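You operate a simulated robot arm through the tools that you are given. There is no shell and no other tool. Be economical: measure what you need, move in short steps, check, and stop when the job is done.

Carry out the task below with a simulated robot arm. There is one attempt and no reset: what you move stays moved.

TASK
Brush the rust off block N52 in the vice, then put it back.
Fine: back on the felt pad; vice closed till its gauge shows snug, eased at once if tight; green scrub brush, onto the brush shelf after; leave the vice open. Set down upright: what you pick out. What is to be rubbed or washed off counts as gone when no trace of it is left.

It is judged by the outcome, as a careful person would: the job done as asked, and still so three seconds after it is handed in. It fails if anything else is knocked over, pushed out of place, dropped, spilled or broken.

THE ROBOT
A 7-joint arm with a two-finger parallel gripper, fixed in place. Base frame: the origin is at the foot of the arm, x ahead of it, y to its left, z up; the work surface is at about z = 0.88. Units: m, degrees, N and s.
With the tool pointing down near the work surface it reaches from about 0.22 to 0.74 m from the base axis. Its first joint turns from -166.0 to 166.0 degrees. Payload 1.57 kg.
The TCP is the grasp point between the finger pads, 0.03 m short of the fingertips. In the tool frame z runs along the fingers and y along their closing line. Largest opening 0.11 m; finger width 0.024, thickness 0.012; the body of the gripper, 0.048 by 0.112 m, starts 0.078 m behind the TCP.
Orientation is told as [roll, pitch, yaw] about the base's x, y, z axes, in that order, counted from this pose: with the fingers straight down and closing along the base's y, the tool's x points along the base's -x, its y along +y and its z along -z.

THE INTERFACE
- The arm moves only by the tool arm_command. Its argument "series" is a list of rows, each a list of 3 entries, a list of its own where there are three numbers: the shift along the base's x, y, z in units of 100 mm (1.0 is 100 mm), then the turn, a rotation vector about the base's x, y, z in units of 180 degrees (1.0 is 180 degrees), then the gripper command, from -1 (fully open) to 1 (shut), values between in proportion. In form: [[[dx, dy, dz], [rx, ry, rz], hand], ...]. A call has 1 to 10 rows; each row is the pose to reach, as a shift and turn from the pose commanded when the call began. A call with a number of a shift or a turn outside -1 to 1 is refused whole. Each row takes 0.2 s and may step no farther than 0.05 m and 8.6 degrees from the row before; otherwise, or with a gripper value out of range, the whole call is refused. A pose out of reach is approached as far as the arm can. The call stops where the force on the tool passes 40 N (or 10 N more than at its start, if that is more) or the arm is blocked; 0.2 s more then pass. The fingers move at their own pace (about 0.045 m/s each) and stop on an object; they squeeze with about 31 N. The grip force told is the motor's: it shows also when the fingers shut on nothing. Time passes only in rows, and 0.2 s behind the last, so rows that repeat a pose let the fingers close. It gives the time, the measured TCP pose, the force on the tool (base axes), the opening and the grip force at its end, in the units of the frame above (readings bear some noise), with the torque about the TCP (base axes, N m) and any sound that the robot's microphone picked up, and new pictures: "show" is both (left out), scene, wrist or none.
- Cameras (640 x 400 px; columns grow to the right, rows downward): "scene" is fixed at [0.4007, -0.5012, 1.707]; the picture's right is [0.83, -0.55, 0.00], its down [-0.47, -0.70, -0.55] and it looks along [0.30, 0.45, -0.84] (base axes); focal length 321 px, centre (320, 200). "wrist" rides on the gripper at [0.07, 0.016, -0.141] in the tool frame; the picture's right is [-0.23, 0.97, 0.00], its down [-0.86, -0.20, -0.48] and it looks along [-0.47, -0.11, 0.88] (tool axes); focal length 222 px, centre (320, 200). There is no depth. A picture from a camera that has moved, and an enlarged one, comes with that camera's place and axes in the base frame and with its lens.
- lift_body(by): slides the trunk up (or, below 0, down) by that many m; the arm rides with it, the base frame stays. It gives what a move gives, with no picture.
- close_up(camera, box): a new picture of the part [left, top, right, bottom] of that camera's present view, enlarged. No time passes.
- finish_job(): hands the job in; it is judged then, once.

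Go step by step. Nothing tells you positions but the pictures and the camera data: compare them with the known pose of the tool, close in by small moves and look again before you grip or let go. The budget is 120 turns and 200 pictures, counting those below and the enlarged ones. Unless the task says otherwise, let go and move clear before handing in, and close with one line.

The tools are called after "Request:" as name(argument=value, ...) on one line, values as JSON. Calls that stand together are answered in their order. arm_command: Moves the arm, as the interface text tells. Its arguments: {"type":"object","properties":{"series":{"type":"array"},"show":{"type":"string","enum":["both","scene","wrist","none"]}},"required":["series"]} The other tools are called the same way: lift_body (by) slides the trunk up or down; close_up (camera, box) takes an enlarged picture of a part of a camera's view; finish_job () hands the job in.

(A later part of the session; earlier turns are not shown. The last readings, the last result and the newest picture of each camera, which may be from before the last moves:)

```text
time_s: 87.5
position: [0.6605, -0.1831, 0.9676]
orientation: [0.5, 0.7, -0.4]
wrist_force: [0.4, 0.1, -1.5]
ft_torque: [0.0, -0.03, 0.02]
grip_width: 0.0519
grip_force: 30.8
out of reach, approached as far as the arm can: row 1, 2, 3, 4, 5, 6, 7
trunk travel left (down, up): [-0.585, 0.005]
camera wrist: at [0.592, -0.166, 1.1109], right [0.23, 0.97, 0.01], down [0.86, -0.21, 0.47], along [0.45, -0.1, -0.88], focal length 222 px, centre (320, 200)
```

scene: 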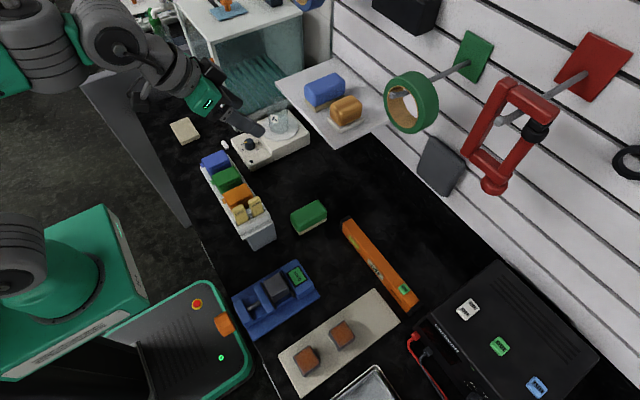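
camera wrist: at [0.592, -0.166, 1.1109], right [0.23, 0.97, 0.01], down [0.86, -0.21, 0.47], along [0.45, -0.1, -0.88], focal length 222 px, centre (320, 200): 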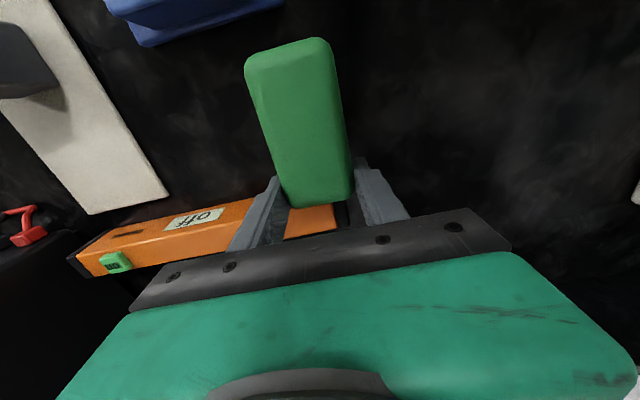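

The command drifted in x, so the brush is gripped near its far end, but it is held and level. I'll back off from the level and set it down at about x=0.60.

Request:
arm_command(series=[[[-0.2, 0, 0], [0, 0, 0], 1], [[-0.32, 0.03, 0], [0, 0, 0], 1], [[-0.32, 0.03, -0.15], [0, 0, 0], 1], [[-0.32, 0.03, -0.3], [0, 0, 0], 1], [[-0.32, 0.03, -0.38], [0, 0, 0], 1], [[-0.32, 0.03, -0.43], [0, 0, 0], 1]], show="both")

Request:
close_up(camera="scene", box=[260, 180, 400, 300])

```text
time_s: 88.9
position: [0.6489, -0.1856, 0.9302]
orientation: [0.4, 0.3, -0.6]
wrist_force: [2.3, -3.1, 23.3]
ft_torque: [-0.71, -0.03, 0.11]
grip_width: 0.0519
grip_force: 31.2
out of reach, approached as far as the arm can: row 2, 3, 4, 5, 6
trunk travel left (down, up): [-0.585, 0.005]
camera wrist: at [0.5784, -0.1683, 1.0727], right [0.23, 0.97, 0.0], down [0.86, -0.21, 0.47], along [0.46, -0.11, -0.88], focal length 222 px, centre (320, 200)
```

scene: 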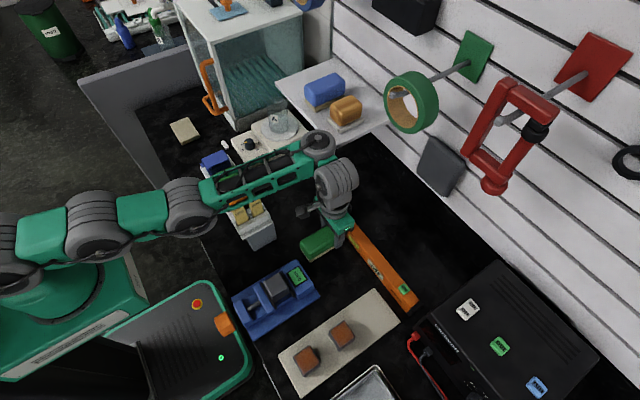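
wrist: 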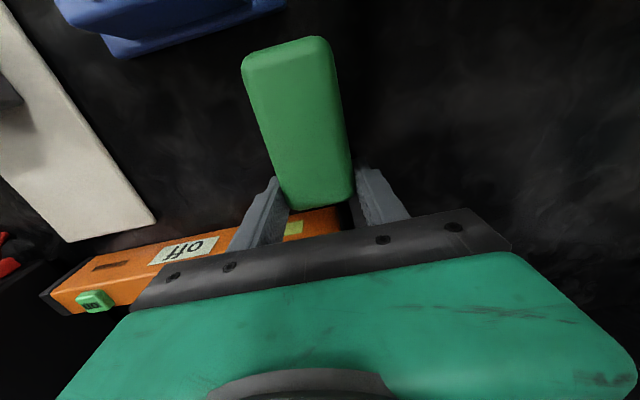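

```text
3.33 times, centred on (330, 240) of scene
camera zoom: at [0.4007, -0.5012, 1.707], right [0.83, -0.55, 0.0], down [-0.47, -0.7, -0.55], along [0.3, 0.45, -0.84], focal length 1070 px, centre (287, 67)
```

zoom: 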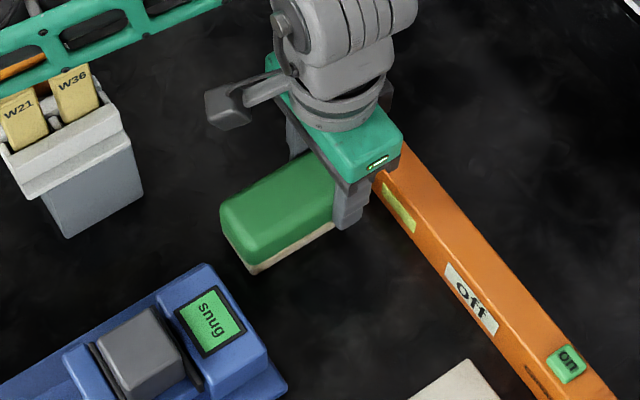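

The brush is on the bench, but the arm posture is strained near a joint limit. I'll relieve the press, release and rise.

Request:
arm_command(series=[[[0, 0, 0.02], [0, 0, 0], 1]], show="none")

```text
time_s: 89.3
position: [0.6474, -0.1846, 0.9276]
orientation: [0.4, 0.7, -0.4]
wrist_force: [5.4, -2.3, 16.6]
ft_torque: [-0.52, -0.44, 0.13]
grip_width: 0.0514
grip_force: 30.6
trunk travel left (down, up): [-0.585, 0.005]
```

Request:
arm_command(series=[[[0, 0, 0.02], [0, 0, 0], 1], [[0, 0, 0.02], [0, 0, 0], 1]], show="none")

```text
time_s: 89.9
position: [0.6478, -0.1831, 0.9282]
orientation: [0.6, 0.8, -0.3]
wrist_force: [2.7, 0.6, 7.5]
ft_torque: [-0.12, -0.25, 0.07]
grip_width: 0.0515
grip_force: 31.0
trunk travel left (down, up): [-0.585, 0.005]
```

Request:
arm_command(series=[[[0, 0, 0.01], [0, 0, 0], 0.0], [[0, 0, 0.01], [0, 0, 0], -0.4], [[0, 0, 0.01], [0, 0, 0], -0.4], [[0, 0, 0.2], [0, 0, 0], -0.4], [[0, 0, 0.5], [0, 0, 0], -0.4], [[0, 0, 0.8], [0, 0, 0], -0.4]], show="none")

Request:
arm_command(series=[[[-0.3, 0, 0.2], [0, 0, 0], -0.4], [[-0.7, 0, 0.4], [0, 0, 0], -0.4], [[-1, 0, 0.6], [0, 0, 0], -0.4]], show="both")

```text
time_s: 91.3
position: [0.6497, -0.1846, 1.0106]
orientation: [0.5, 0.8, -0.5]
wrist_force: [-0.1, -0.1, 1.1]
ft_torque: [-0.02, 0.03, -0.03]
grip_width: 0.0771
grip_force: 0.0
trunk travel left (down, up): [-0.585, 0.005]
```

```text
time_s: 92.1
position: [0.5495, -0.1865, 1.0746]
orientation: [0.5, 1.1, -0.4]
wrist_force: [0.6, 0.0, -1.0]
ft_torque: [0.02, -0.02, 0.03]
grip_width: 0.0771
grip_force: 0.0
out of reach, approached as far as the arm can: row 2, 3
trunk travel left (down, up): [-0.585, 0.005]
camera wrist: at [0.4803, -0.1693, 1.2187], right [0.23, 0.97, 0.0], down [0.86, -0.21, 0.46], along [0.45, -0.1, -0.89], focal length 222 px, centre (320, 200)
```

scene: 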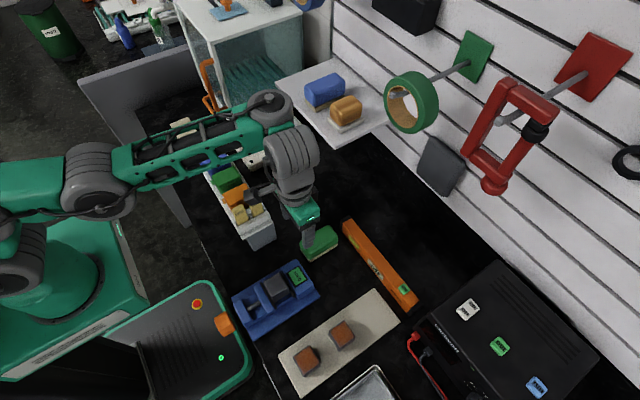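
wrist: 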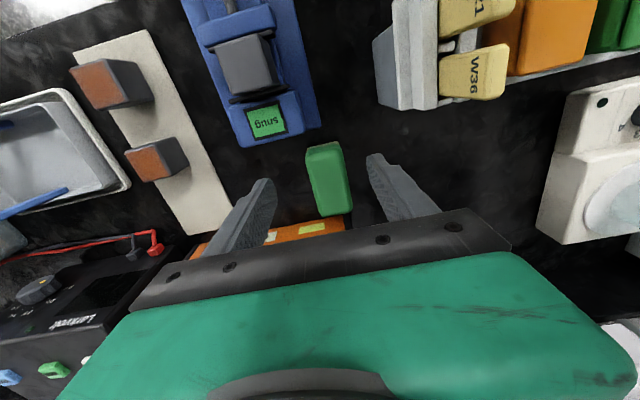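

Request:
arm_command(series=[[[0, 0, 0.2], [0, -0.04, 0], -0.4], [[0, 0, 0.3], [0, -0.08, 0], -0.4], [[-0.1, 0, 0.3], [0, -0.12, 0], -0.4], [[-0.2, 0, 0.3], [0, -0.16, 0], -0.4], [[-0.3, 0, 0.3], [0, -0.2, 0], -0.4], [[-0.3, 0, 0.3], [0, -0.2, 0], -0.4]], show="both")

```text
time_s: 93.5
position: [0.438, -0.1726, 1.323]
orientation: [1.5, -29.9, -0.3]
wrist_force: [0.6, 0.5, 0.6]
ft_torque: [0.0, 0.0, -0.01]
grip_width: 0.0769
grip_force: 0.1
out of reach, approached as far as the arm can: row 1, 2, 3, 4, 5, 6
trunk travel left (down, up): [-0.585, 0.005]
camera wrist: at [0.3059, -0.1578, 1.4111], right [0.19, 0.97, 0.14], down [0.5, -0.21, 0.84], along [0.84, -0.09, -0.53], focal length 222 px, centre (320, 200)
```

scene: 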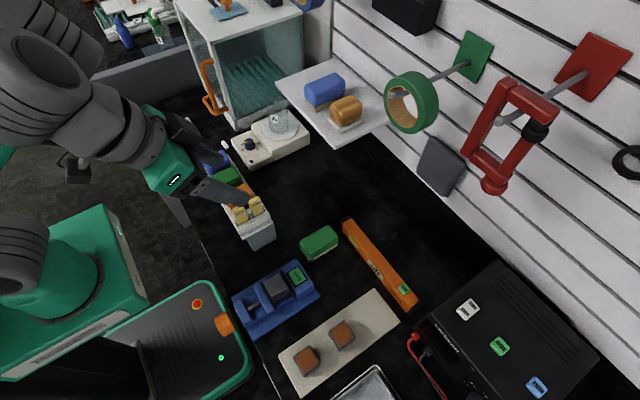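
wrist: 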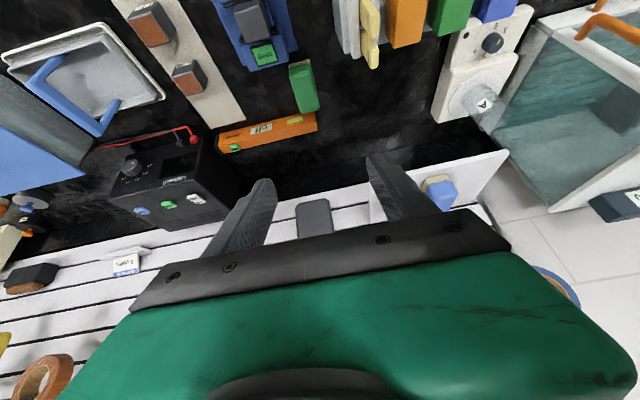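

The arm swung to a different posture, fairly high and clear. I'll test with a small move whether commands track properly now.

Request:
arm_command(series=[[[0, 0, -0.1], [0, 0, 0], -0.4], [[0, 0, -0.1], [0, 0, 0], -0.4]], show="none")

```text
time_s: 94.1
position: [0.4392, -0.173, 1.3229]
orientation: [1.4, -30.1, -0.4]
wrist_force: [0.2, 0.3, 0.1]
ft_torque: [0.01, -0.01, -0.02]
grip_width: 0.0772
grip_force: 0.0
out of reach, approached as far as the arm can: row 1, 2
trunk travel left (down, up): [-0.585, 0.005]
```

Request:
arm_command(series=[[[-0.2, 0, 0.3], [0, 0, 0], -0.4], [[-0.4, 0, 0.6], [0, 0, 0], -0.4], [[-0.6, 0, 0.9], [0, 0, 0], -0.4], [[-0.8, 0, 1], [0, 0, 0], -0.4]], show="none")

Request:
arm_command(series=[[[0, 0, 0.3], [0, 0, 0], -0.4], [[0, 0, 0.6], [0, 0.03, 0], -0.4], [[0, 0, 0.9], [0, 0.07, 0], -0.4], [[0, 0, 1], [0, 0.11, 0], -0.4], [[0, 0, 1], [0, 0.15, 0], -0.4], [[0, 0, 1], [0, 0.19, 0], -0.4]], show="scene")

```text
time_s: 95.1
position: [0.3609, -0.1726, 1.4226]
orientation: [1.6, -29.9, -0.4]
wrist_force: [0.0, -0.3, 0.5]
ft_torque: [0.0, -0.01, 0.0]
grip_width: 0.0771
grip_force: 0.0
trunk travel left (down, up): [-0.585, 0.005]
```

```text
time_s: 96.5
position: [0.367, -0.1733, 1.4327]
orientation: [0.8, 0.0, 0.5]
wrist_force: [5.7, -6.4, -13.3]
ft_torque: [0.6, -0.26, 0.41]
grip_width: 0.0771
grip_force: 0.0
out of reach, approached as far as the arm can: row 4, 5, 6
trunk travel left (down, up): [-0.585, 0.005]
stopped in row 6: the force on the tool passed its limit at 85 N (the readings are from after the stop); the commanded pose is now the measured one
```

scene: 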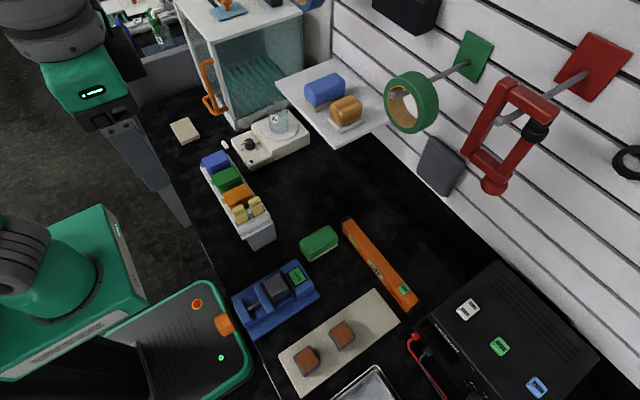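

Request:
arm_command(series=[[[0.1, -0.15, -0.3], [0, 0, 0], -0.4], [[0.3, -0.3, -0.6], [0, 0, 0], -0.4], [[0.47, -0.5, -0.9], [0, 0, 0], -0.4], [[0.47, -0.6, -1], [0, 0, 0], -0.4]], show="both")

```text
time_s: 97.5
position: [0.4184, -0.2381, 1.3295]
orientation: [1.3, 0.5, 0.5]
wrist_force: [1.2, -0.3, 0.2]
ft_torque: [-0.02, 0.0, -0.01]
grip_width: 0.0773
grip_force: 0.1
trunk travel left (down, up): [-0.585, 0.005]
camera wrist: at [0.3479, -0.2247, 1.4725], right [0.22, 0.98, 0.02], down [0.86, -0.2, 0.47], along [0.46, -0.09, -0.88], focal length 222 px, centre (320, 200)
```

scene: 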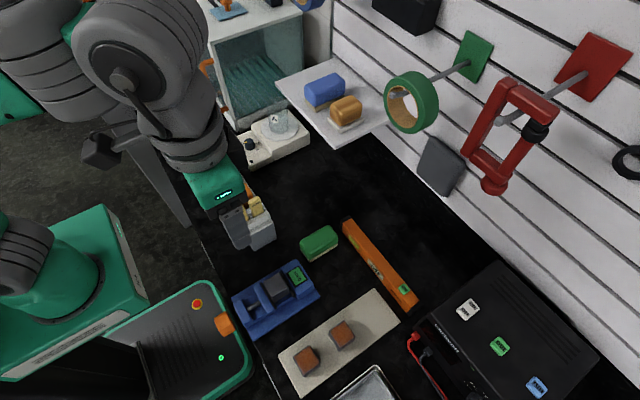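
wrist: 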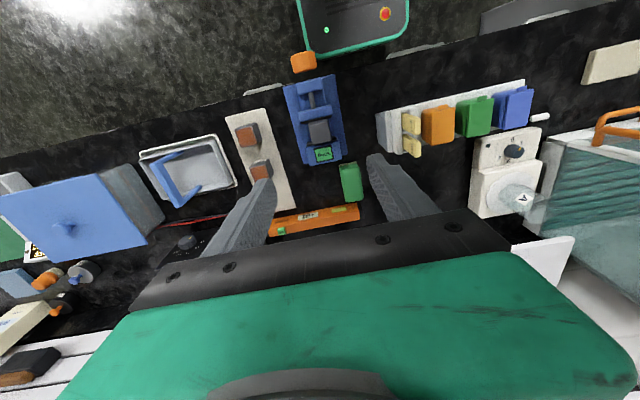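

Back in a normal posture with nothing disturbed. I'll descend, pitch the tool in small steps, and approach the brush at about (0.614,-0.183).

Request:
arm_command(series=[[[0.2, 0.15, -0.3], [-0.007, 0, -0.003], -0.4], [[0.4, 0.3, -0.6], [-0.007, 0, -0.003], -0.4], [[0.6, 0.45, -0.9], [-0.007, 0, -0.003], -0.4], [[0.8, 0.55, -1], [-0.007, 0, -0.003], -0.4]], show="none")

Request:
arm_command(series=[[[0, 0, -0.3], [0, -0.04, 0], -0.4], [[0, 0, -0.6], [0, -0.08, 0], -0.4], [[0, 0, -0.8], [0, -0.12, 0], -0.4], [[0, 0, -1], [0, -0.16, 0], -0.4], [[0.1, 0, -1], [0, -0.194, 0], -0.4], [[0.1, 0, -1], [0, -0.194, 0], -0.4]], show="both")

```text
time_s: 98.5
position: [0.4998, -0.1833, 1.2314]
orientation: [0.0, 0.4, -0.1]
wrist_force: [0.1, -0.6, -1.0]
ft_torque: [-0.03, -0.05, 0.0]
grip_width: 0.0772
grip_force: 0.1
trunk travel left (down, up): [-0.585, 0.005]
```

```text
time_s: 99.9
position: [0.5091, -0.1851, 1.1317]
orientation: [0.0, -34.6, -0.1]
wrist_force: [0.1, -0.1, -0.2]
ft_torque: [-0.01, 0.01, -0.03]
grip_width: 0.0768
grip_force: 0.1
trunk travel left (down, up): [-0.585, 0.005]
camera wrist: at [0.3699, -0.1669, 1.2086], right [0.19, 0.97, 0.13], down [0.43, -0.2, 0.88], along [0.88, -0.11, -0.46], focal length 222 px, centre (320, 200)
```

scene: 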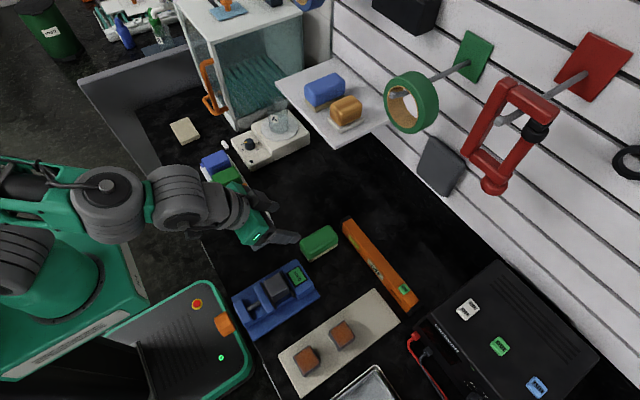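
wrist: 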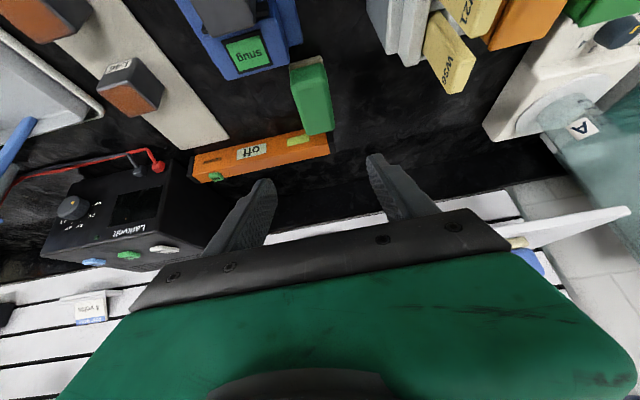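

Request:
arm_command(series=[[[0.2, 0.02, -0.35], [0, 0, 0], -0.4], [[0.4, 0.02, -0.7], [0, 0, 0], -0.4], [[0.55, 0.02, -1], [0, 0, 0], -0.4], [[0.6, 0.02, -1], [0, 0, 0], -0.4]], show="both")

Request:
close_up(camera="wrist", box=[220, 60, 420, 210])

Request:
close_up(camera="scene", box=[220, 180, 360, 300])

```text
time_s: 100.9
position: [0.5695, -0.1803, 1.0311]
orientation: [0.0, -34.6, -0.1]
wrist_force: [-0.2, -0.3, -0.1]
ft_torque: [-0.02, -0.01, 0.02]
grip_width: 0.0769
grip_force: 0.1
trunk travel left (down, up): [-0.585, 0.005]
camera wrist: at [0.4305, -0.163, 1.1081], right [0.19, 0.97, 0.13], down [0.43, -0.2, 0.88], along [0.88, -0.11, -0.46], focal length 222 px, centre (320, 200)
```

scene: 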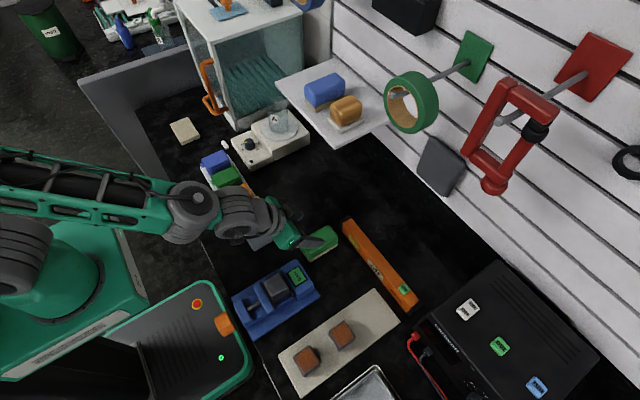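
wrist: 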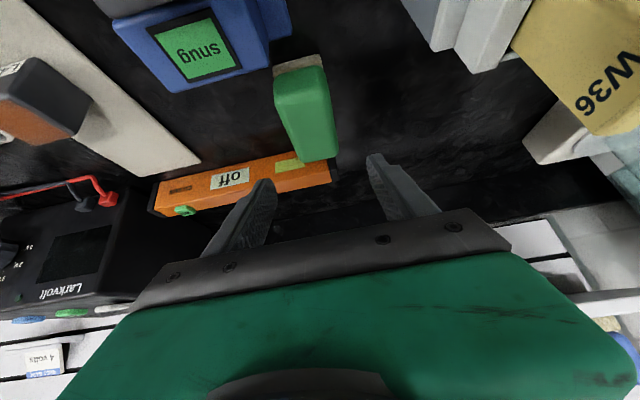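

```text
2.67 times, centred on (320, 135) of wrist
camera zoom: at [0.4305, -0.163, 1.1081], right [0.19, 0.97, 0.13], down [0.43, -0.2, 0.88], along [0.88, -0.11, -0.46], focal length 592 px, centre (320, 373)
```

zoom: 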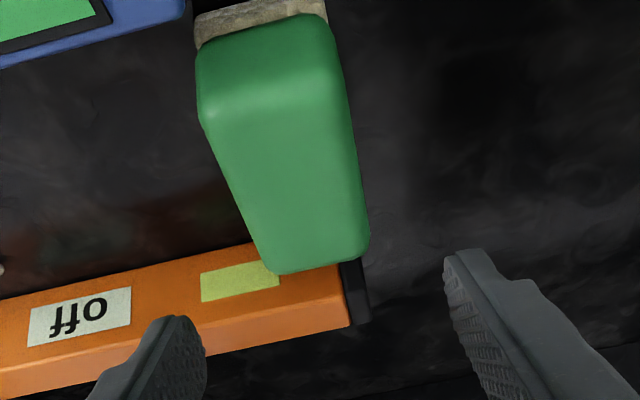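

```text
3.33 times, centred on (290, 240) of scene
camera zoom: at [0.4007, -0.5012, 1.707], right [0.83, -0.55, 0.0], down [-0.47, -0.7, -0.55], along [0.3, 0.45, -0.84], focal length 1070 px, centre (420, 67)
```

zoom: 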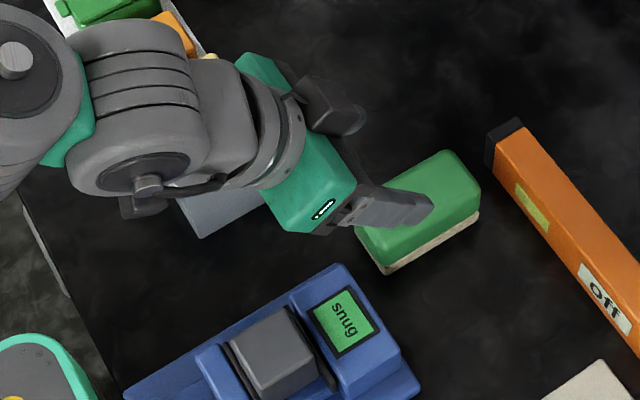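

Request:
arm_command(series=[[[0.1, -0.04, -0.3], [0, 0, 0], -0.4], [[0.2, -0.04, -0.55], [0, 0, 0], -0.4], [[0.25, -0.04, -0.8], [0, 0, 0], -0.4], [[0.25, -0.04, -0.8], [0, 0, 0], -0.4]], show="both")

Request:
close_up(camera="wrist", box=[220, 60, 420, 210])

Request:
close_up(camera="scene", box=[220, 180, 360, 300])

```text
time_s: 101.9
position: [0.5935, -0.1843, 0.9517]
orientation: [0.1, -34.6, -0.1]
wrist_force: [-0.9, 0.5, -0.8]
ft_torque: [0.03, 0.02, -0.02]
grip_width: 0.0771
grip_force: 0.0
trunk travel left (down, up): [-0.585, 0.005]
camera wrist: at [0.4542, -0.1667, 1.0285], right [0.19, 0.97, 0.13], down [0.43, -0.2, 0.88], along [0.88, -0.11, -0.46], focal length 222 px, centre (320, 200)
```

scene: 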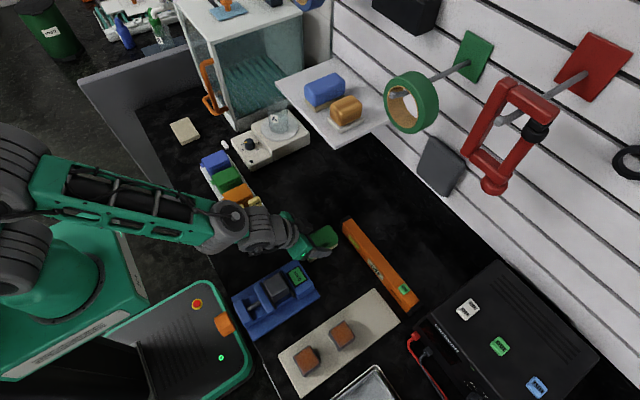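
wrist: 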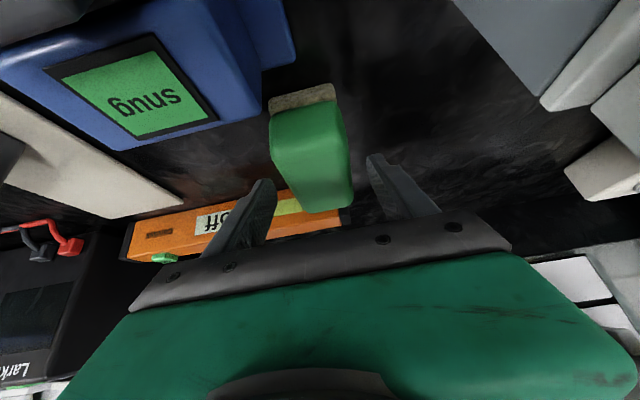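

```text
2.67 times, centred on (320, 135) of wrist
camera zoom: at [0.4542, -0.1667, 1.0285], right [0.19, 0.97, 0.13], down [0.43, -0.2, 0.88], along [0.88, -0.11, -0.46], focal length 592 px, centre (320, 373)
```

zoom: 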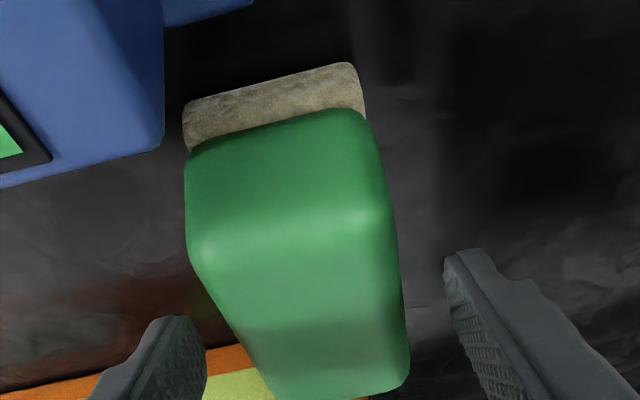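

```text
3.33 times, centred on (290, 240) of scene
camera zoom: at [0.4007, -0.5012, 1.707], right [0.83, -0.55, 0.0], down [-0.47, -0.7, -0.55], along [0.3, 0.45, -0.84], focal length 1070 px, centre (420, 67)
```

zoom: 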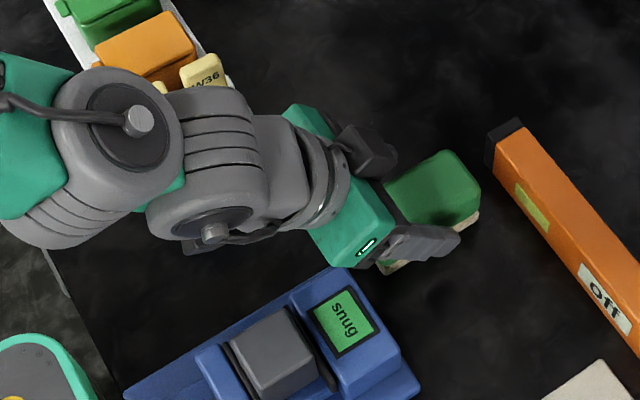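

Request:
arm_command(series=[[[0, 0, -0.15], [0, 0, 0], -0.4], [[0, 0, -0.3], [0, 0, 0], -0.4], [[0, 0, -0.3], [0, 0, 0], 0.1], [[0, 0, -0.3], [0, 0, 0], 1], [[0, 0, -0.3], [0, 0, 0], 1], [[0, 0, -0.3], [0, 0, 0], 1]], show="wrist")

Request:
arm_command(series=[[[0, 0, 0.1], [0, 0, 0], 1], [[0, 0, 0.25], [0, 0, 0], 1], [[0, 0, 0.5], [0, 0, 0], 1], [[0, 0, 0.8], [0, 0, 0], 1], [[0, 0, 1], [0, 0, 0], 1]], show="both")

```text
time_s: 103.3
position: [0.5933, -0.1839, 0.9192]
orientation: [0.0, -34.6, -0.1]
wrist_force: [-0.2, 0.1, 0.2]
ft_torque: [-0.01, -0.03, 0.01]
grip_width: 0.0517
grip_force: 31.3
trunk travel left (down, up): [-0.585, 0.005]
camera wrist: at [0.4543, -0.1665, 0.9982], right [0.19, 0.97, 0.13], down [0.43, -0.2, 0.88], along [0.88, -0.11, -0.46], focal length 222 px, centre (320, 200)
```

wrist: 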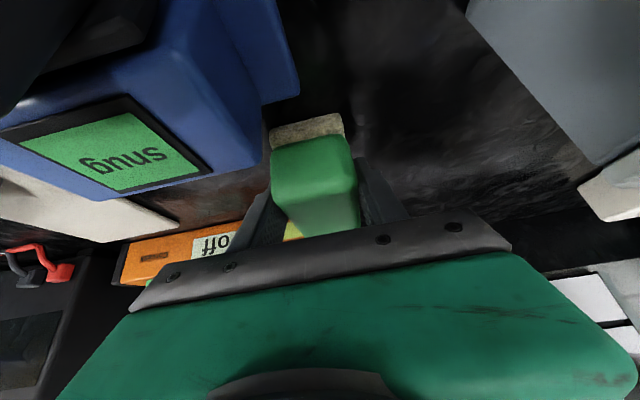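

```text
time_s: 104.5
position: [0.5955, -0.1823, 1.0207]
orientation: [0.1, -34.4, 0.0]
wrist_force: [0.4, 0.0, -1.0]
ft_torque: [0.02, 0.02, -0.01]
grip_width: 0.0517
grip_force: 31.3
trunk travel left (down, up): [-0.585, 0.005]
camera wrist: at [0.4563, -0.1665, 1.098], right [0.19, 0.97, 0.13], down [0.43, -0.2, 0.88], along [0.88, -0.11, -0.46], focal length 222 px, centre (320, 200)
```

scene: 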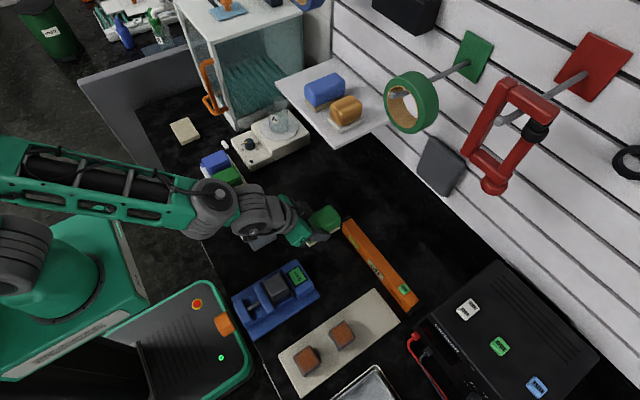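
wrist: 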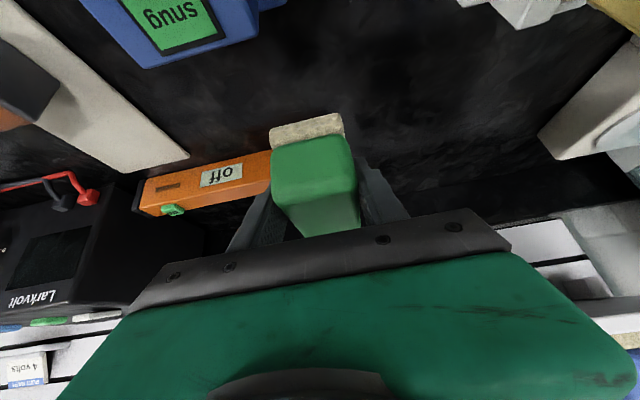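

The brush is held, pitched but level. I'll rise well above shelf height and shift left.

Request:
arm_command(series=[[[0, 0.05, 0.3], [0, 0, 0], 1], [[0, 0.1, 0.6], [0, 0, 0], 1], [[0, 0.2, 0.85], [0, 0, 0], 1], [[0, 0.4, 1], [0, 0, 0], 1], [[0, 0.7, 1], [0, 0, 0], 1], [[0, 1, 1], [0, 0, 0], 1]], show="none")

Request:
arm_command(series=[[[0, 0.2, 0.2], [0, 0, 0], 1], [[0, 0.4, 0.4], [0, 0, 0], 1], [[0, 0.6, 0.6], [0, 0, 0], 1], [[0, 0.8, 0.8], [0, 0, 0], 1], [[0, 1, 1], [0, 0, 0], 1]], show="none")

Request:
arm_command(series=[[[0, 0.25, 0.1], [0, 0, 0], 1], [[0, 0.5, 0.1], [0, 0, 0], 1], [[0, 0.8, 0.1], [0, 0, 0], 1], [[0, 1, 0.1], [0, 0, 0], 1]], show="both")

```text
time_s: 105.9
position: [0.5945, -0.0835, 1.1198]
orientation: [-0.1, -34.4, -0.1]
wrist_force: [0.6, -0.6, -1.6]
ft_torque: [0.0, 0.0, -0.01]
grip_width: 0.0515
grip_force: 31.5
trunk travel left (down, up): [-0.585, 0.005]
```

```text
time_s: 107.1
position: [0.5933, 0.016, 1.2205]
orientation: [0.0, -34.4, -0.1]
wrist_force: [0.2, 0.6, -0.9]
ft_torque: [-0.02, 0.0, 0.02]
grip_width: 0.0515
grip_force: 31.4
trunk travel left (down, up): [-0.585, 0.005]
```

```text
time_s: 108.1
position: [0.5932, 0.1161, 1.2302]
orientation: [0.0, -34.6, -0.1]
wrist_force: [0.5, -0.5, -1.2]
ft_torque: [-0.03, -0.01, -0.03]
grip_width: 0.0517
grip_force: 30.8
trunk travel left (down, up): [-0.585, 0.005]
camera wrist: at [0.4547, 0.1329, 1.3082], right [0.19, 0.97, 0.13], down [0.43, -0.2, 0.88], along [0.88, -0.11, -0.46], focal length 222 px, centre (320, 200)
```

scene: 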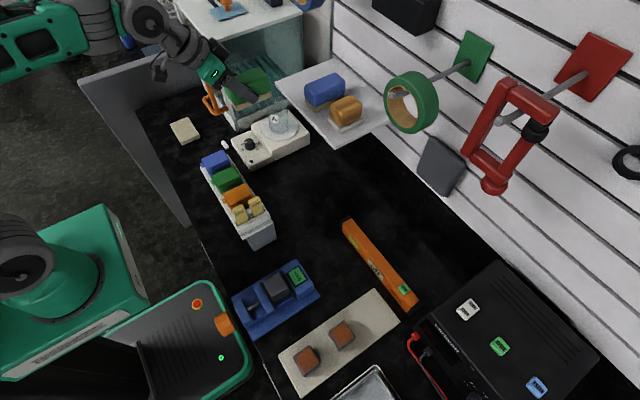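
wrist: 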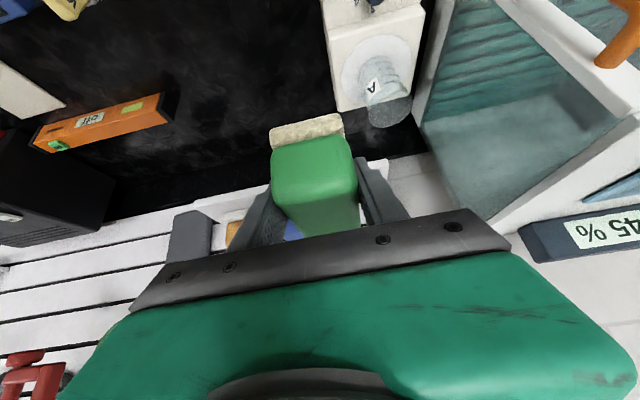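

Request:
arm_command(series=[[[0.2, 0.2, 0], [0, 0, 0], 1], [[0.4, 0.4, 0], [0, 0, 0], 1], [[0.65, 0.44, 0], [0, 0, 0], 1], [[0.85, 0.44, -0.05], [0, 0, 0], 1], [[1, 0.44, -0.05], [0, 0, 0], 1]], show="both")

Request:
close_up(camera="scene", box=[200, 30, 380, 165])

Request:
close_up(camera="wrist", box=[200, 100, 440, 250])

```text
time_s: 109.3
position: [0.6938, 0.1603, 1.2233]
orientation: [0.0, -34.4, 0.0]
wrist_force: [0.2, 0.3, -1.4]
ft_torque: [-0.02, 0.04, 0.02]
grip_width: 0.0515
grip_force: 31.0
trunk travel left (down, up): [-0.585, 0.005]
camera wrist: at [0.555, 0.1776, 1.3022], right [0.19, 0.97, 0.13], down [0.43, -0.2, 0.88], along [0.88, -0.11, -0.46], focal length 222 px, centre (320, 200)
```

scene: 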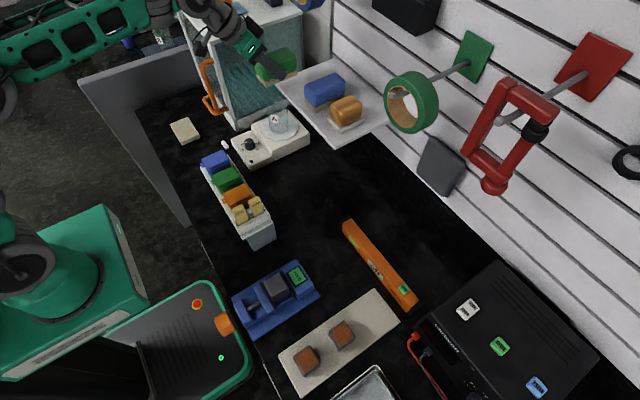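
wrist: 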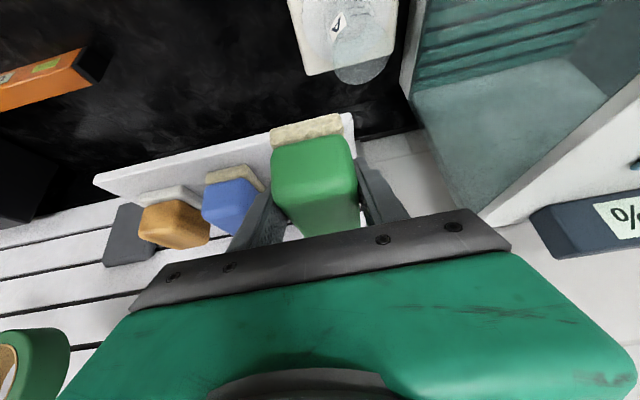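

```text
2.96 times, centred on (290, 98) of scene
camera zoom: at [0.4007, -0.5012, 1.707], right [0.83, -0.55, 0.0], down [-0.47, -0.7, -0.55], along [0.3, 0.45, -0.84], focal length 951 px, centre (409, 504)
```

zoom: 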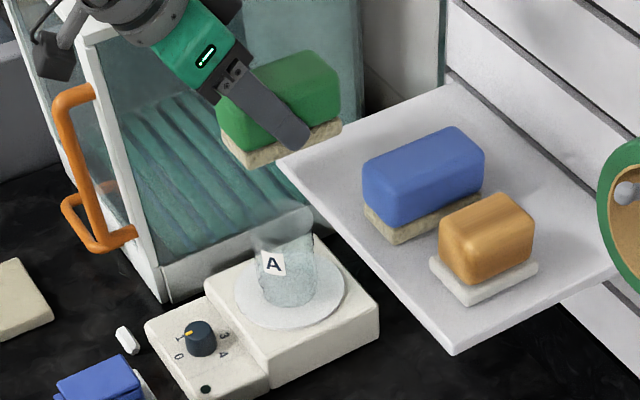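

```text
2.67 times, centred on (320, 175) of wrist
camera zoom: at [0.555, 0.1776, 1.3022], right [0.19, 0.97, 0.13], down [0.43, -0.2, 0.88], along [0.88, -0.11, -0.46], focal length 592 px, centre (320, 267)
```

zoom: 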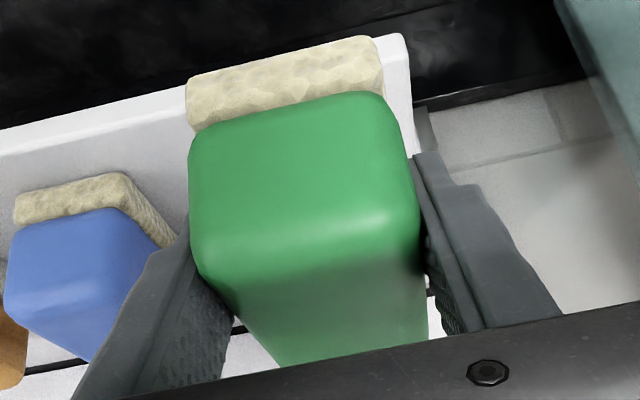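

Request:
arm_command(series=[[[0.3, -0.1, 0], [0, 0, 0], 1], [[0.5, -0.18, 0], [0, 0, 0], 1], [[0.64, -0.18, 0], [0, 0, 0], 1], [[0.64, -0.18, -0.2], [0, 0, 0], 1], [[0.64, -0.18, -0.2], [0, 0, 0], 1]], show="both")

Request:
close_up(camera="scene", box=[220, 30, 380, 150])

Request:
close_up(camera="wrist", box=[200, 100, 440, 250])

```text
time_s: 110.5
position: [0.7583, 0.1401, 1.205]
orientation: [0.1, -34.5, -0.2]
wrist_force: [-0.6, 0.6, -1.0]
ft_torque: [-0.02, -0.01, 0.02]
grip_width: 0.0516
grip_force: 31.5
trunk travel left (down, up): [-0.585, 0.005]
camera wrist: at [0.62, 0.1572, 1.2819], right [0.19, 0.97, 0.13], down [0.43, -0.2, 0.88], along [0.88, -0.11, -0.46], focal length 222 px, centre (320, 200)
```

scene: 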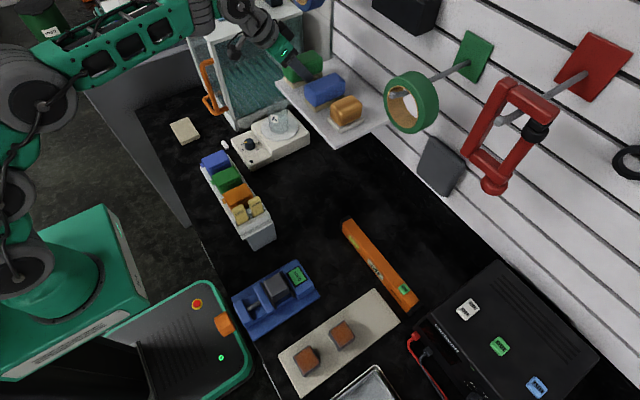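
wrist: 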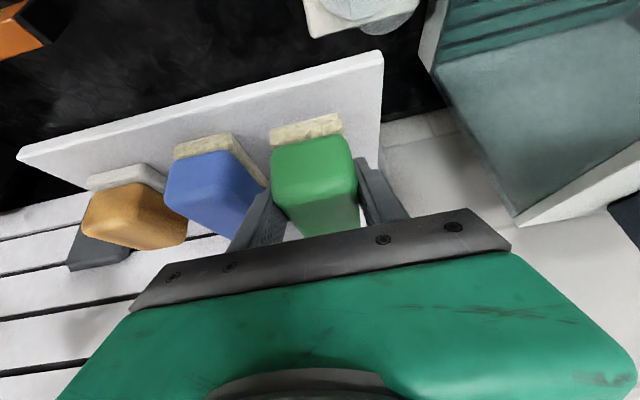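

```text
3.33 times, centred on (300, 90) of scene
camera zoom: at [0.4007, -0.5012, 1.707], right [0.83, -0.55, 0.0], down [-0.47, -0.7, -0.55], along [0.3, 0.45, -0.84], focal length 1070 px, centre (387, 567)
```

zoom: 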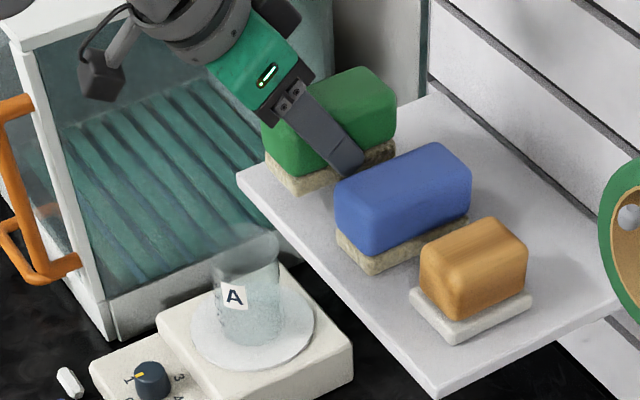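

```text
2.67 times, centred on (320, 175) of wrist
camera zoom: at [0.62, 0.1572, 1.2819], right [0.19, 0.97, 0.13], down [0.43, -0.2, 0.88], along [0.88, -0.11, -0.46], focal length 592 px, centre (320, 267)
```

zoom: 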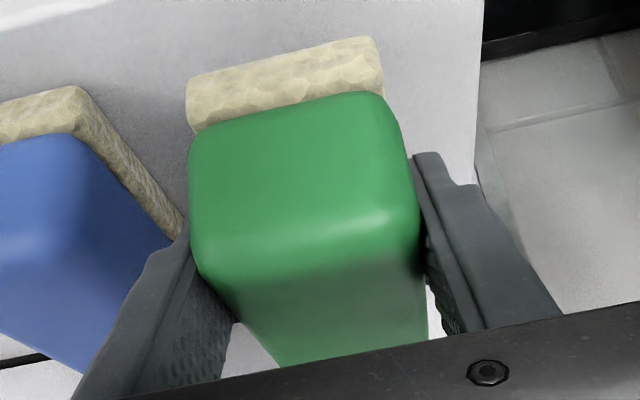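

Clear spot between the blue brush and the shelf end. I'll lower slowly.

Request:
arm_command(series=[[[0, 0.03, -0.15], [0, 0, 0], 1], [[0, 0.05, -0.25], [0, 0, 0], 1], [[0, 0.05, -0.32], [0, 0, 0], 1], [[0, 0.05, -0.35], [0, 0, 0], 1]], show="none")

```text
time_s: 111.5
position: [0.7574, 0.1453, 1.1791]
orientation: [0.3, -35.5, -0.3]
wrist_force: [5.1, -0.8, 34.4]
ft_torque: [-0.1, 0.87, 0.0]
grip_width: 0.0516
grip_force: 31.1
trunk travel left (down, up): [-0.585, 0.005]
```

Request:
arm_command(series=[[[0, 0, 0.04], [0, 0, 0], 1], [[0, 0, 0.06], [0, 0, 0], 1]], show="both")

Request:
close_up(camera="scene", box=[250, 50, 350, 120])

Request:
close_up(camera="wrist", box=[200, 100, 440, 250])

```text
time_s: 112.1
position: [0.7558, 0.1455, 1.1736]
orientation: [0.0, -34.2, -0.1]
wrist_force: [0.4, -3.5, 12.0]
ft_torque: [0.05, -0.65, -0.08]
grip_width: 0.052
grip_force: 31.3
trunk travel left (down, up): [-0.585, 0.005]
camera wrist: at [0.6176, 0.1625, 1.2522], right [0.19, 0.97, 0.13], down [0.44, -0.2, 0.88], along [0.88, -0.11, -0.46], focal length 222 px, centre (320, 200)
```

scene: 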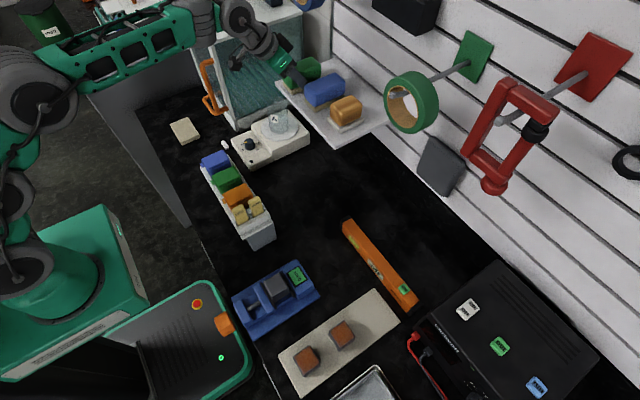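
wrist: 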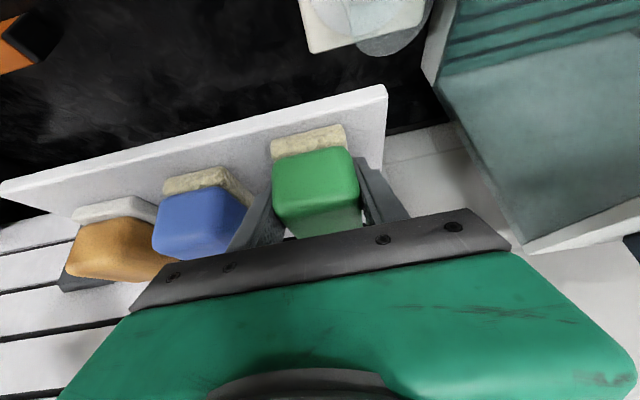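

```text
5.71 times, centred on (300, 85) of scene
camera zoom: at [0.4007, -0.5012, 1.707], right [0.83, -0.55, 0.0], down [-0.47, -0.7, -0.55], along [0.3, 0.45, -0.84], focal length 1834 px, centre (434, 857)
```

zoom: 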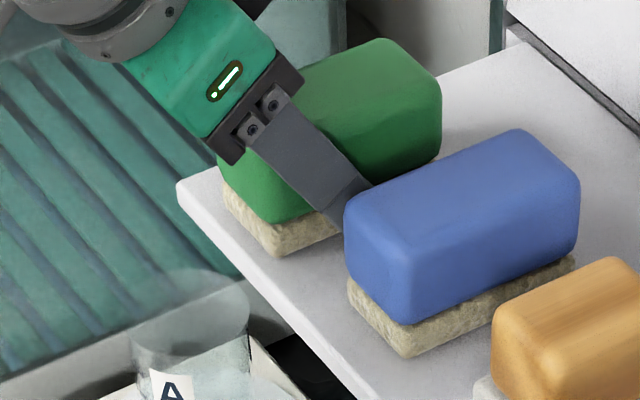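

```text
2.67 times, centred on (320, 175) of wrist
camera zoom: at [0.6176, 0.1625, 1.2522], right [0.19, 0.97, 0.13], down [0.44, -0.2, 0.88], along [0.88, -0.11, -0.46], focal length 592 px, centre (320, 267)
```

zoom: 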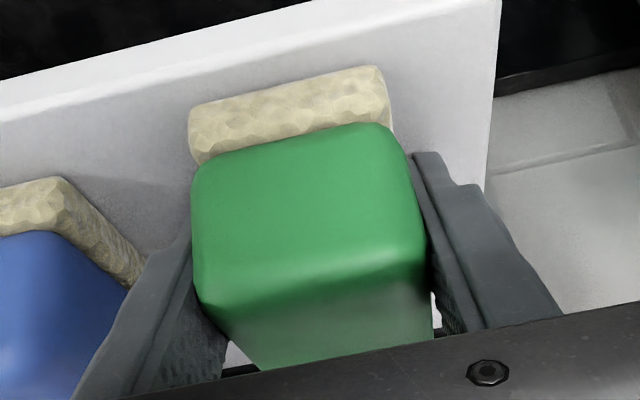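

The brush sits on the shelf, inside the edge. I'll ease off, open a little and withdraw along the tool axis.

Request:
arm_command(series=[[[0, 0, 0.015], [0, 0, 0], 1], [[0, 0, 0.015], [0, 0, 0], 0.02], [[0, 0, 0.015], [0, 0, 0], -0.1], [[0, 0, 0.015], [0, 0, 0], -0.2], [[0, 0, 0.015], [0, 0, 0], -0.2]], show="none")

Request:
arm_command(series=[[[-0.1, 0, 0.15], [0, 0, 0], -0.2], [[-0.25, 0, 0.36], [0, 0, 0], -0.2], [[-0.45, 0, 0.65], [0, 0, 0], -0.2], [[-0.65, 0, 0.95], [0, 0, 0], -0.2], [[-0.9, 0, 1], [0, 0, 0], -0.2]], show="both")

Request:
close_up(camera="scene", box=[240, 40, 400, 160])

```text
time_s: 113.3
position: [0.7584, 0.1453, 1.1759]
orientation: [0.0, -34.4, -0.1]
wrist_force: [-0.6, 0.7, -0.1]
ft_torque: [0.03, 0.02, -0.04]
grip_width: 0.066
grip_force: 0.0
trunk travel left (down, up): [-0.585, 0.005]
```

```text
time_s: 114.5
position: [0.668, 0.1468, 1.2792]
orientation: [-0.1, -34.5, -0.1]
wrist_force: [0.0, -0.4, -0.1]
ft_torque: [0.0, -0.02, -0.02]
grip_width: 0.0659
grip_force: 0.1
trunk travel left (down, up): [-0.585, 0.005]
camera wrist: at [0.529, 0.1638, 1.3573], right [0.19, 0.97, 0.13], down [0.43, -0.2, 0.88], along [0.88, -0.11, -0.46], focal length 222 px, centre (320, 200)
```

scene: 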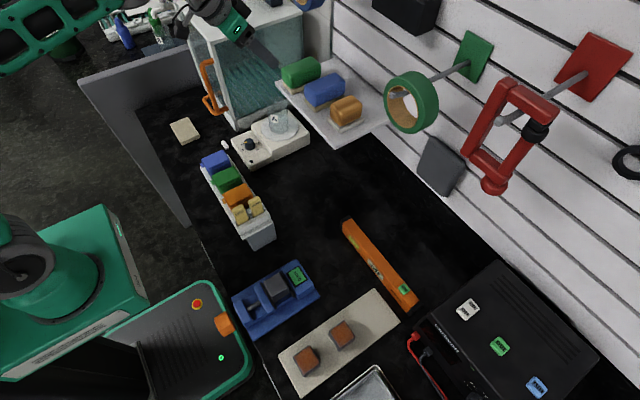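
wrist: 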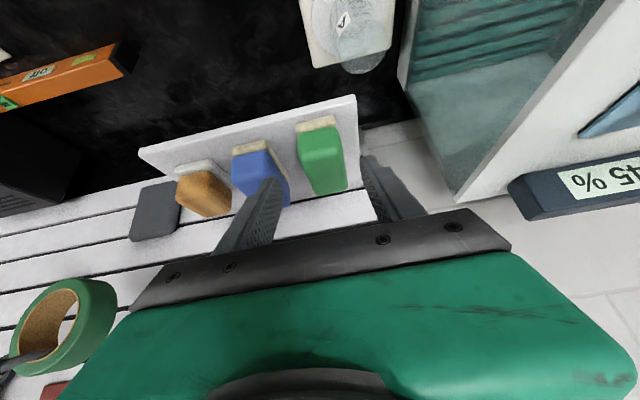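

```text
3.33 times, centred on (320, 100) of scene
camera zoom: at [0.4007, -0.5012, 1.707], right [0.83, -0.55, 0.0], down [-0.47, -0.7, -0.55], along [0.3, 0.45, -0.84], focal length 1070 px, centre (320, 533)
```

zoom: 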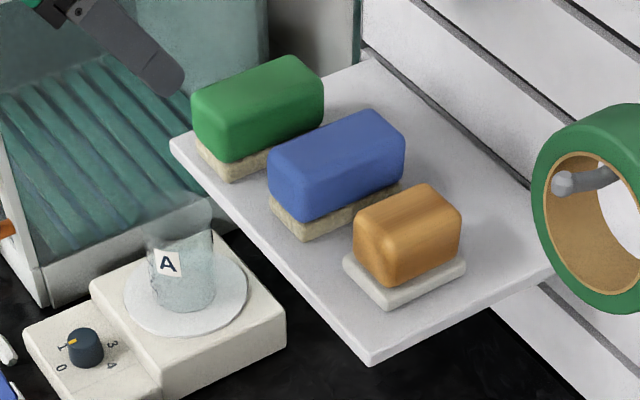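

The brush is on the shelf. I'll retract well inward before straightening the tool.

Request:
arm_command(series=[[[-0.4, -0.2, 0.1], [0, 0, 0], -0.2], [[-0.8, -0.4, 0.1], [0, 0, 0], -0.2], [[-1, -0.7, 0.1], [0, 0, 0], -0.2], [[-1, -1, 0.1], [0, 0, 0], -0.2]], show="none")

Request:
arm_command(series=[[[-0.3, -0.3, 0], [0, 0, 0], -0.2], [[-0.6, -0.6, 0], [0, 0, 0], -0.2], [[-0.8, -0.9, 0], [0, 0, 0], -0.2], [[-1, -1, 0], [0, 0, 0], -0.2]], show="none")

Request:
arm_command(series=[[[-0.1, -0.2, 0], [0, 0.04, 0], -0.2], [[-0.2, -0.4, 0], [0, 0.08, 0], -0.2], [[-0.3, -0.6, 0], [0, 0.12, 0], -0.2], [[-0.4, -0.8, 0], [0, 0.16, 0], -0.2], [[-0.4, -1, 0], [0, 0.192, 0], -0.2]], show="none")

```text
time_s: 115.5
position: [0.5663, 0.0459, 1.2877]
orientation: [-0.1, -34.4, -0.1]
wrist_force: [0.0, 0.1, -0.2]
ft_torque: [0.01, -0.01, 0.0]
grip_width: 0.0662
grip_force: 0.0
trunk travel left (down, up): [-0.585, 0.005]
```

```text
time_s: 116.5
position: [0.4663, -0.0528, 1.2895]
orientation: [-0.1, -34.5, -0.1]
wrist_force: [0.0, -0.3, 0.1]
ft_torque: [0.02, 0.02, 0.03]
grip_width: 0.0659
grip_force: 0.1
trunk travel left (down, up): [-0.585, 0.005]
```

```text
time_s: 117.7
position: [0.4284, -0.153, 1.2895]
orientation: [-0.1, 0.4, -0.1]
wrist_force: [0.1, 0.2, 0.4]
ft_torque: [0.0, -0.01, -0.03]
grip_width: 0.0662
grip_force: 0.0
trunk travel left (down, up): [-0.585, 0.005]
```

Posture is good. Now to the vice knob.

Request:
arm_command(series=[[[-0.3, -0.25, -0.2], [0, 0, 0], -0.75], [[-0.6, -0.5, -0.4], [0, 0, 0], -0.75], [[-0.9, -0.7, -0.6], [0, 0, 0], -0.75], [[-1, -0.86, -1], [0, 0, 0], -0.75]], show="none")

Request:
arm_command(series=[[[-0.25, 0, -0.3], [0, 0, 0], -0.75], [[-0.25, 0, -0.6], [0, 0, 0], -0.75], [[-0.25, 0, -0.9], [0, 0, 0], -0.75], [[-0.25, 0, -1], [0, 0, 0], -0.75]], show="both")

Request:
close_up(camera="wrist", box=[220, 70, 420, 220])

```text
time_s: 118.7
position: [0.3291, -0.2395, 1.1908]
orientation: [-0.1, 0.0, 0.0]
wrist_force: [0.9, 0.9, 0.3]
ft_torque: [-0.04, -0.02, -0.03]
grip_width: 0.0964
grip_force: 0.0
trunk travel left (down, up): [-0.585, 0.005]
```

```text
time_s: 119.2
position: [0.2954, -0.241, 1.0972]
orientation: [6.9, 6.4, -1.1]
wrist_force: [-0.6, 0.4, 0.2]
ft_torque: [-0.03, -0.03, 0.04]
grip_width: 0.0963
grip_force: 0.0
trunk travel left (down, up): [-0.585, 0.005]
stopped in row 2: the arm was blocked; the commanded pose is now the measured one
camera wrist: at [0.2407, -0.2405, 1.2464], right [0.26, 0.96, 0.09], down [0.89, -0.27, 0.35], along [0.36, -0.01, -0.93], focal length 222 px, centre (320, 200)
```

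scene: 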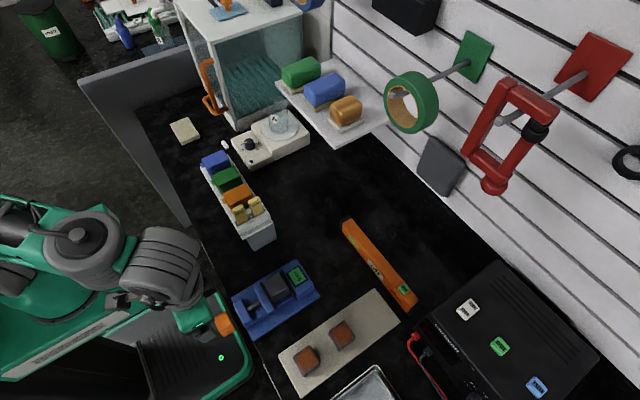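
wrist: 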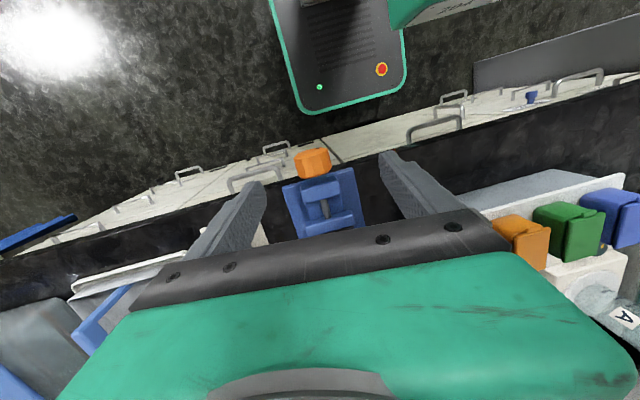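

```text
2.67 times, centred on (320, 145) of wrist
camera zoom: at [0.2407, -0.2405, 1.2464], right [0.26, 0.96, 0.09], down [0.89, -0.27, 0.35], along [0.36, -0.01, -0.93], focal length 592 px, centre (320, 347)
```

zoom: 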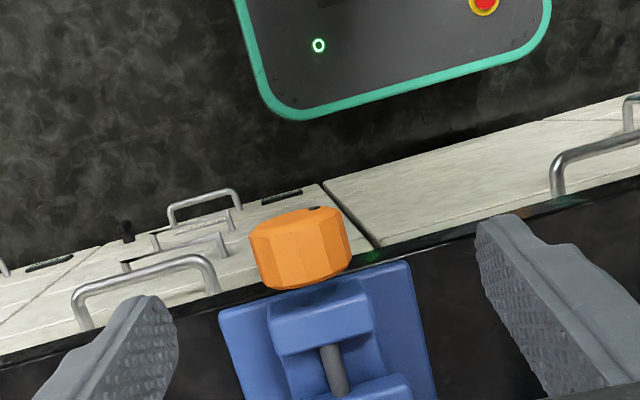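

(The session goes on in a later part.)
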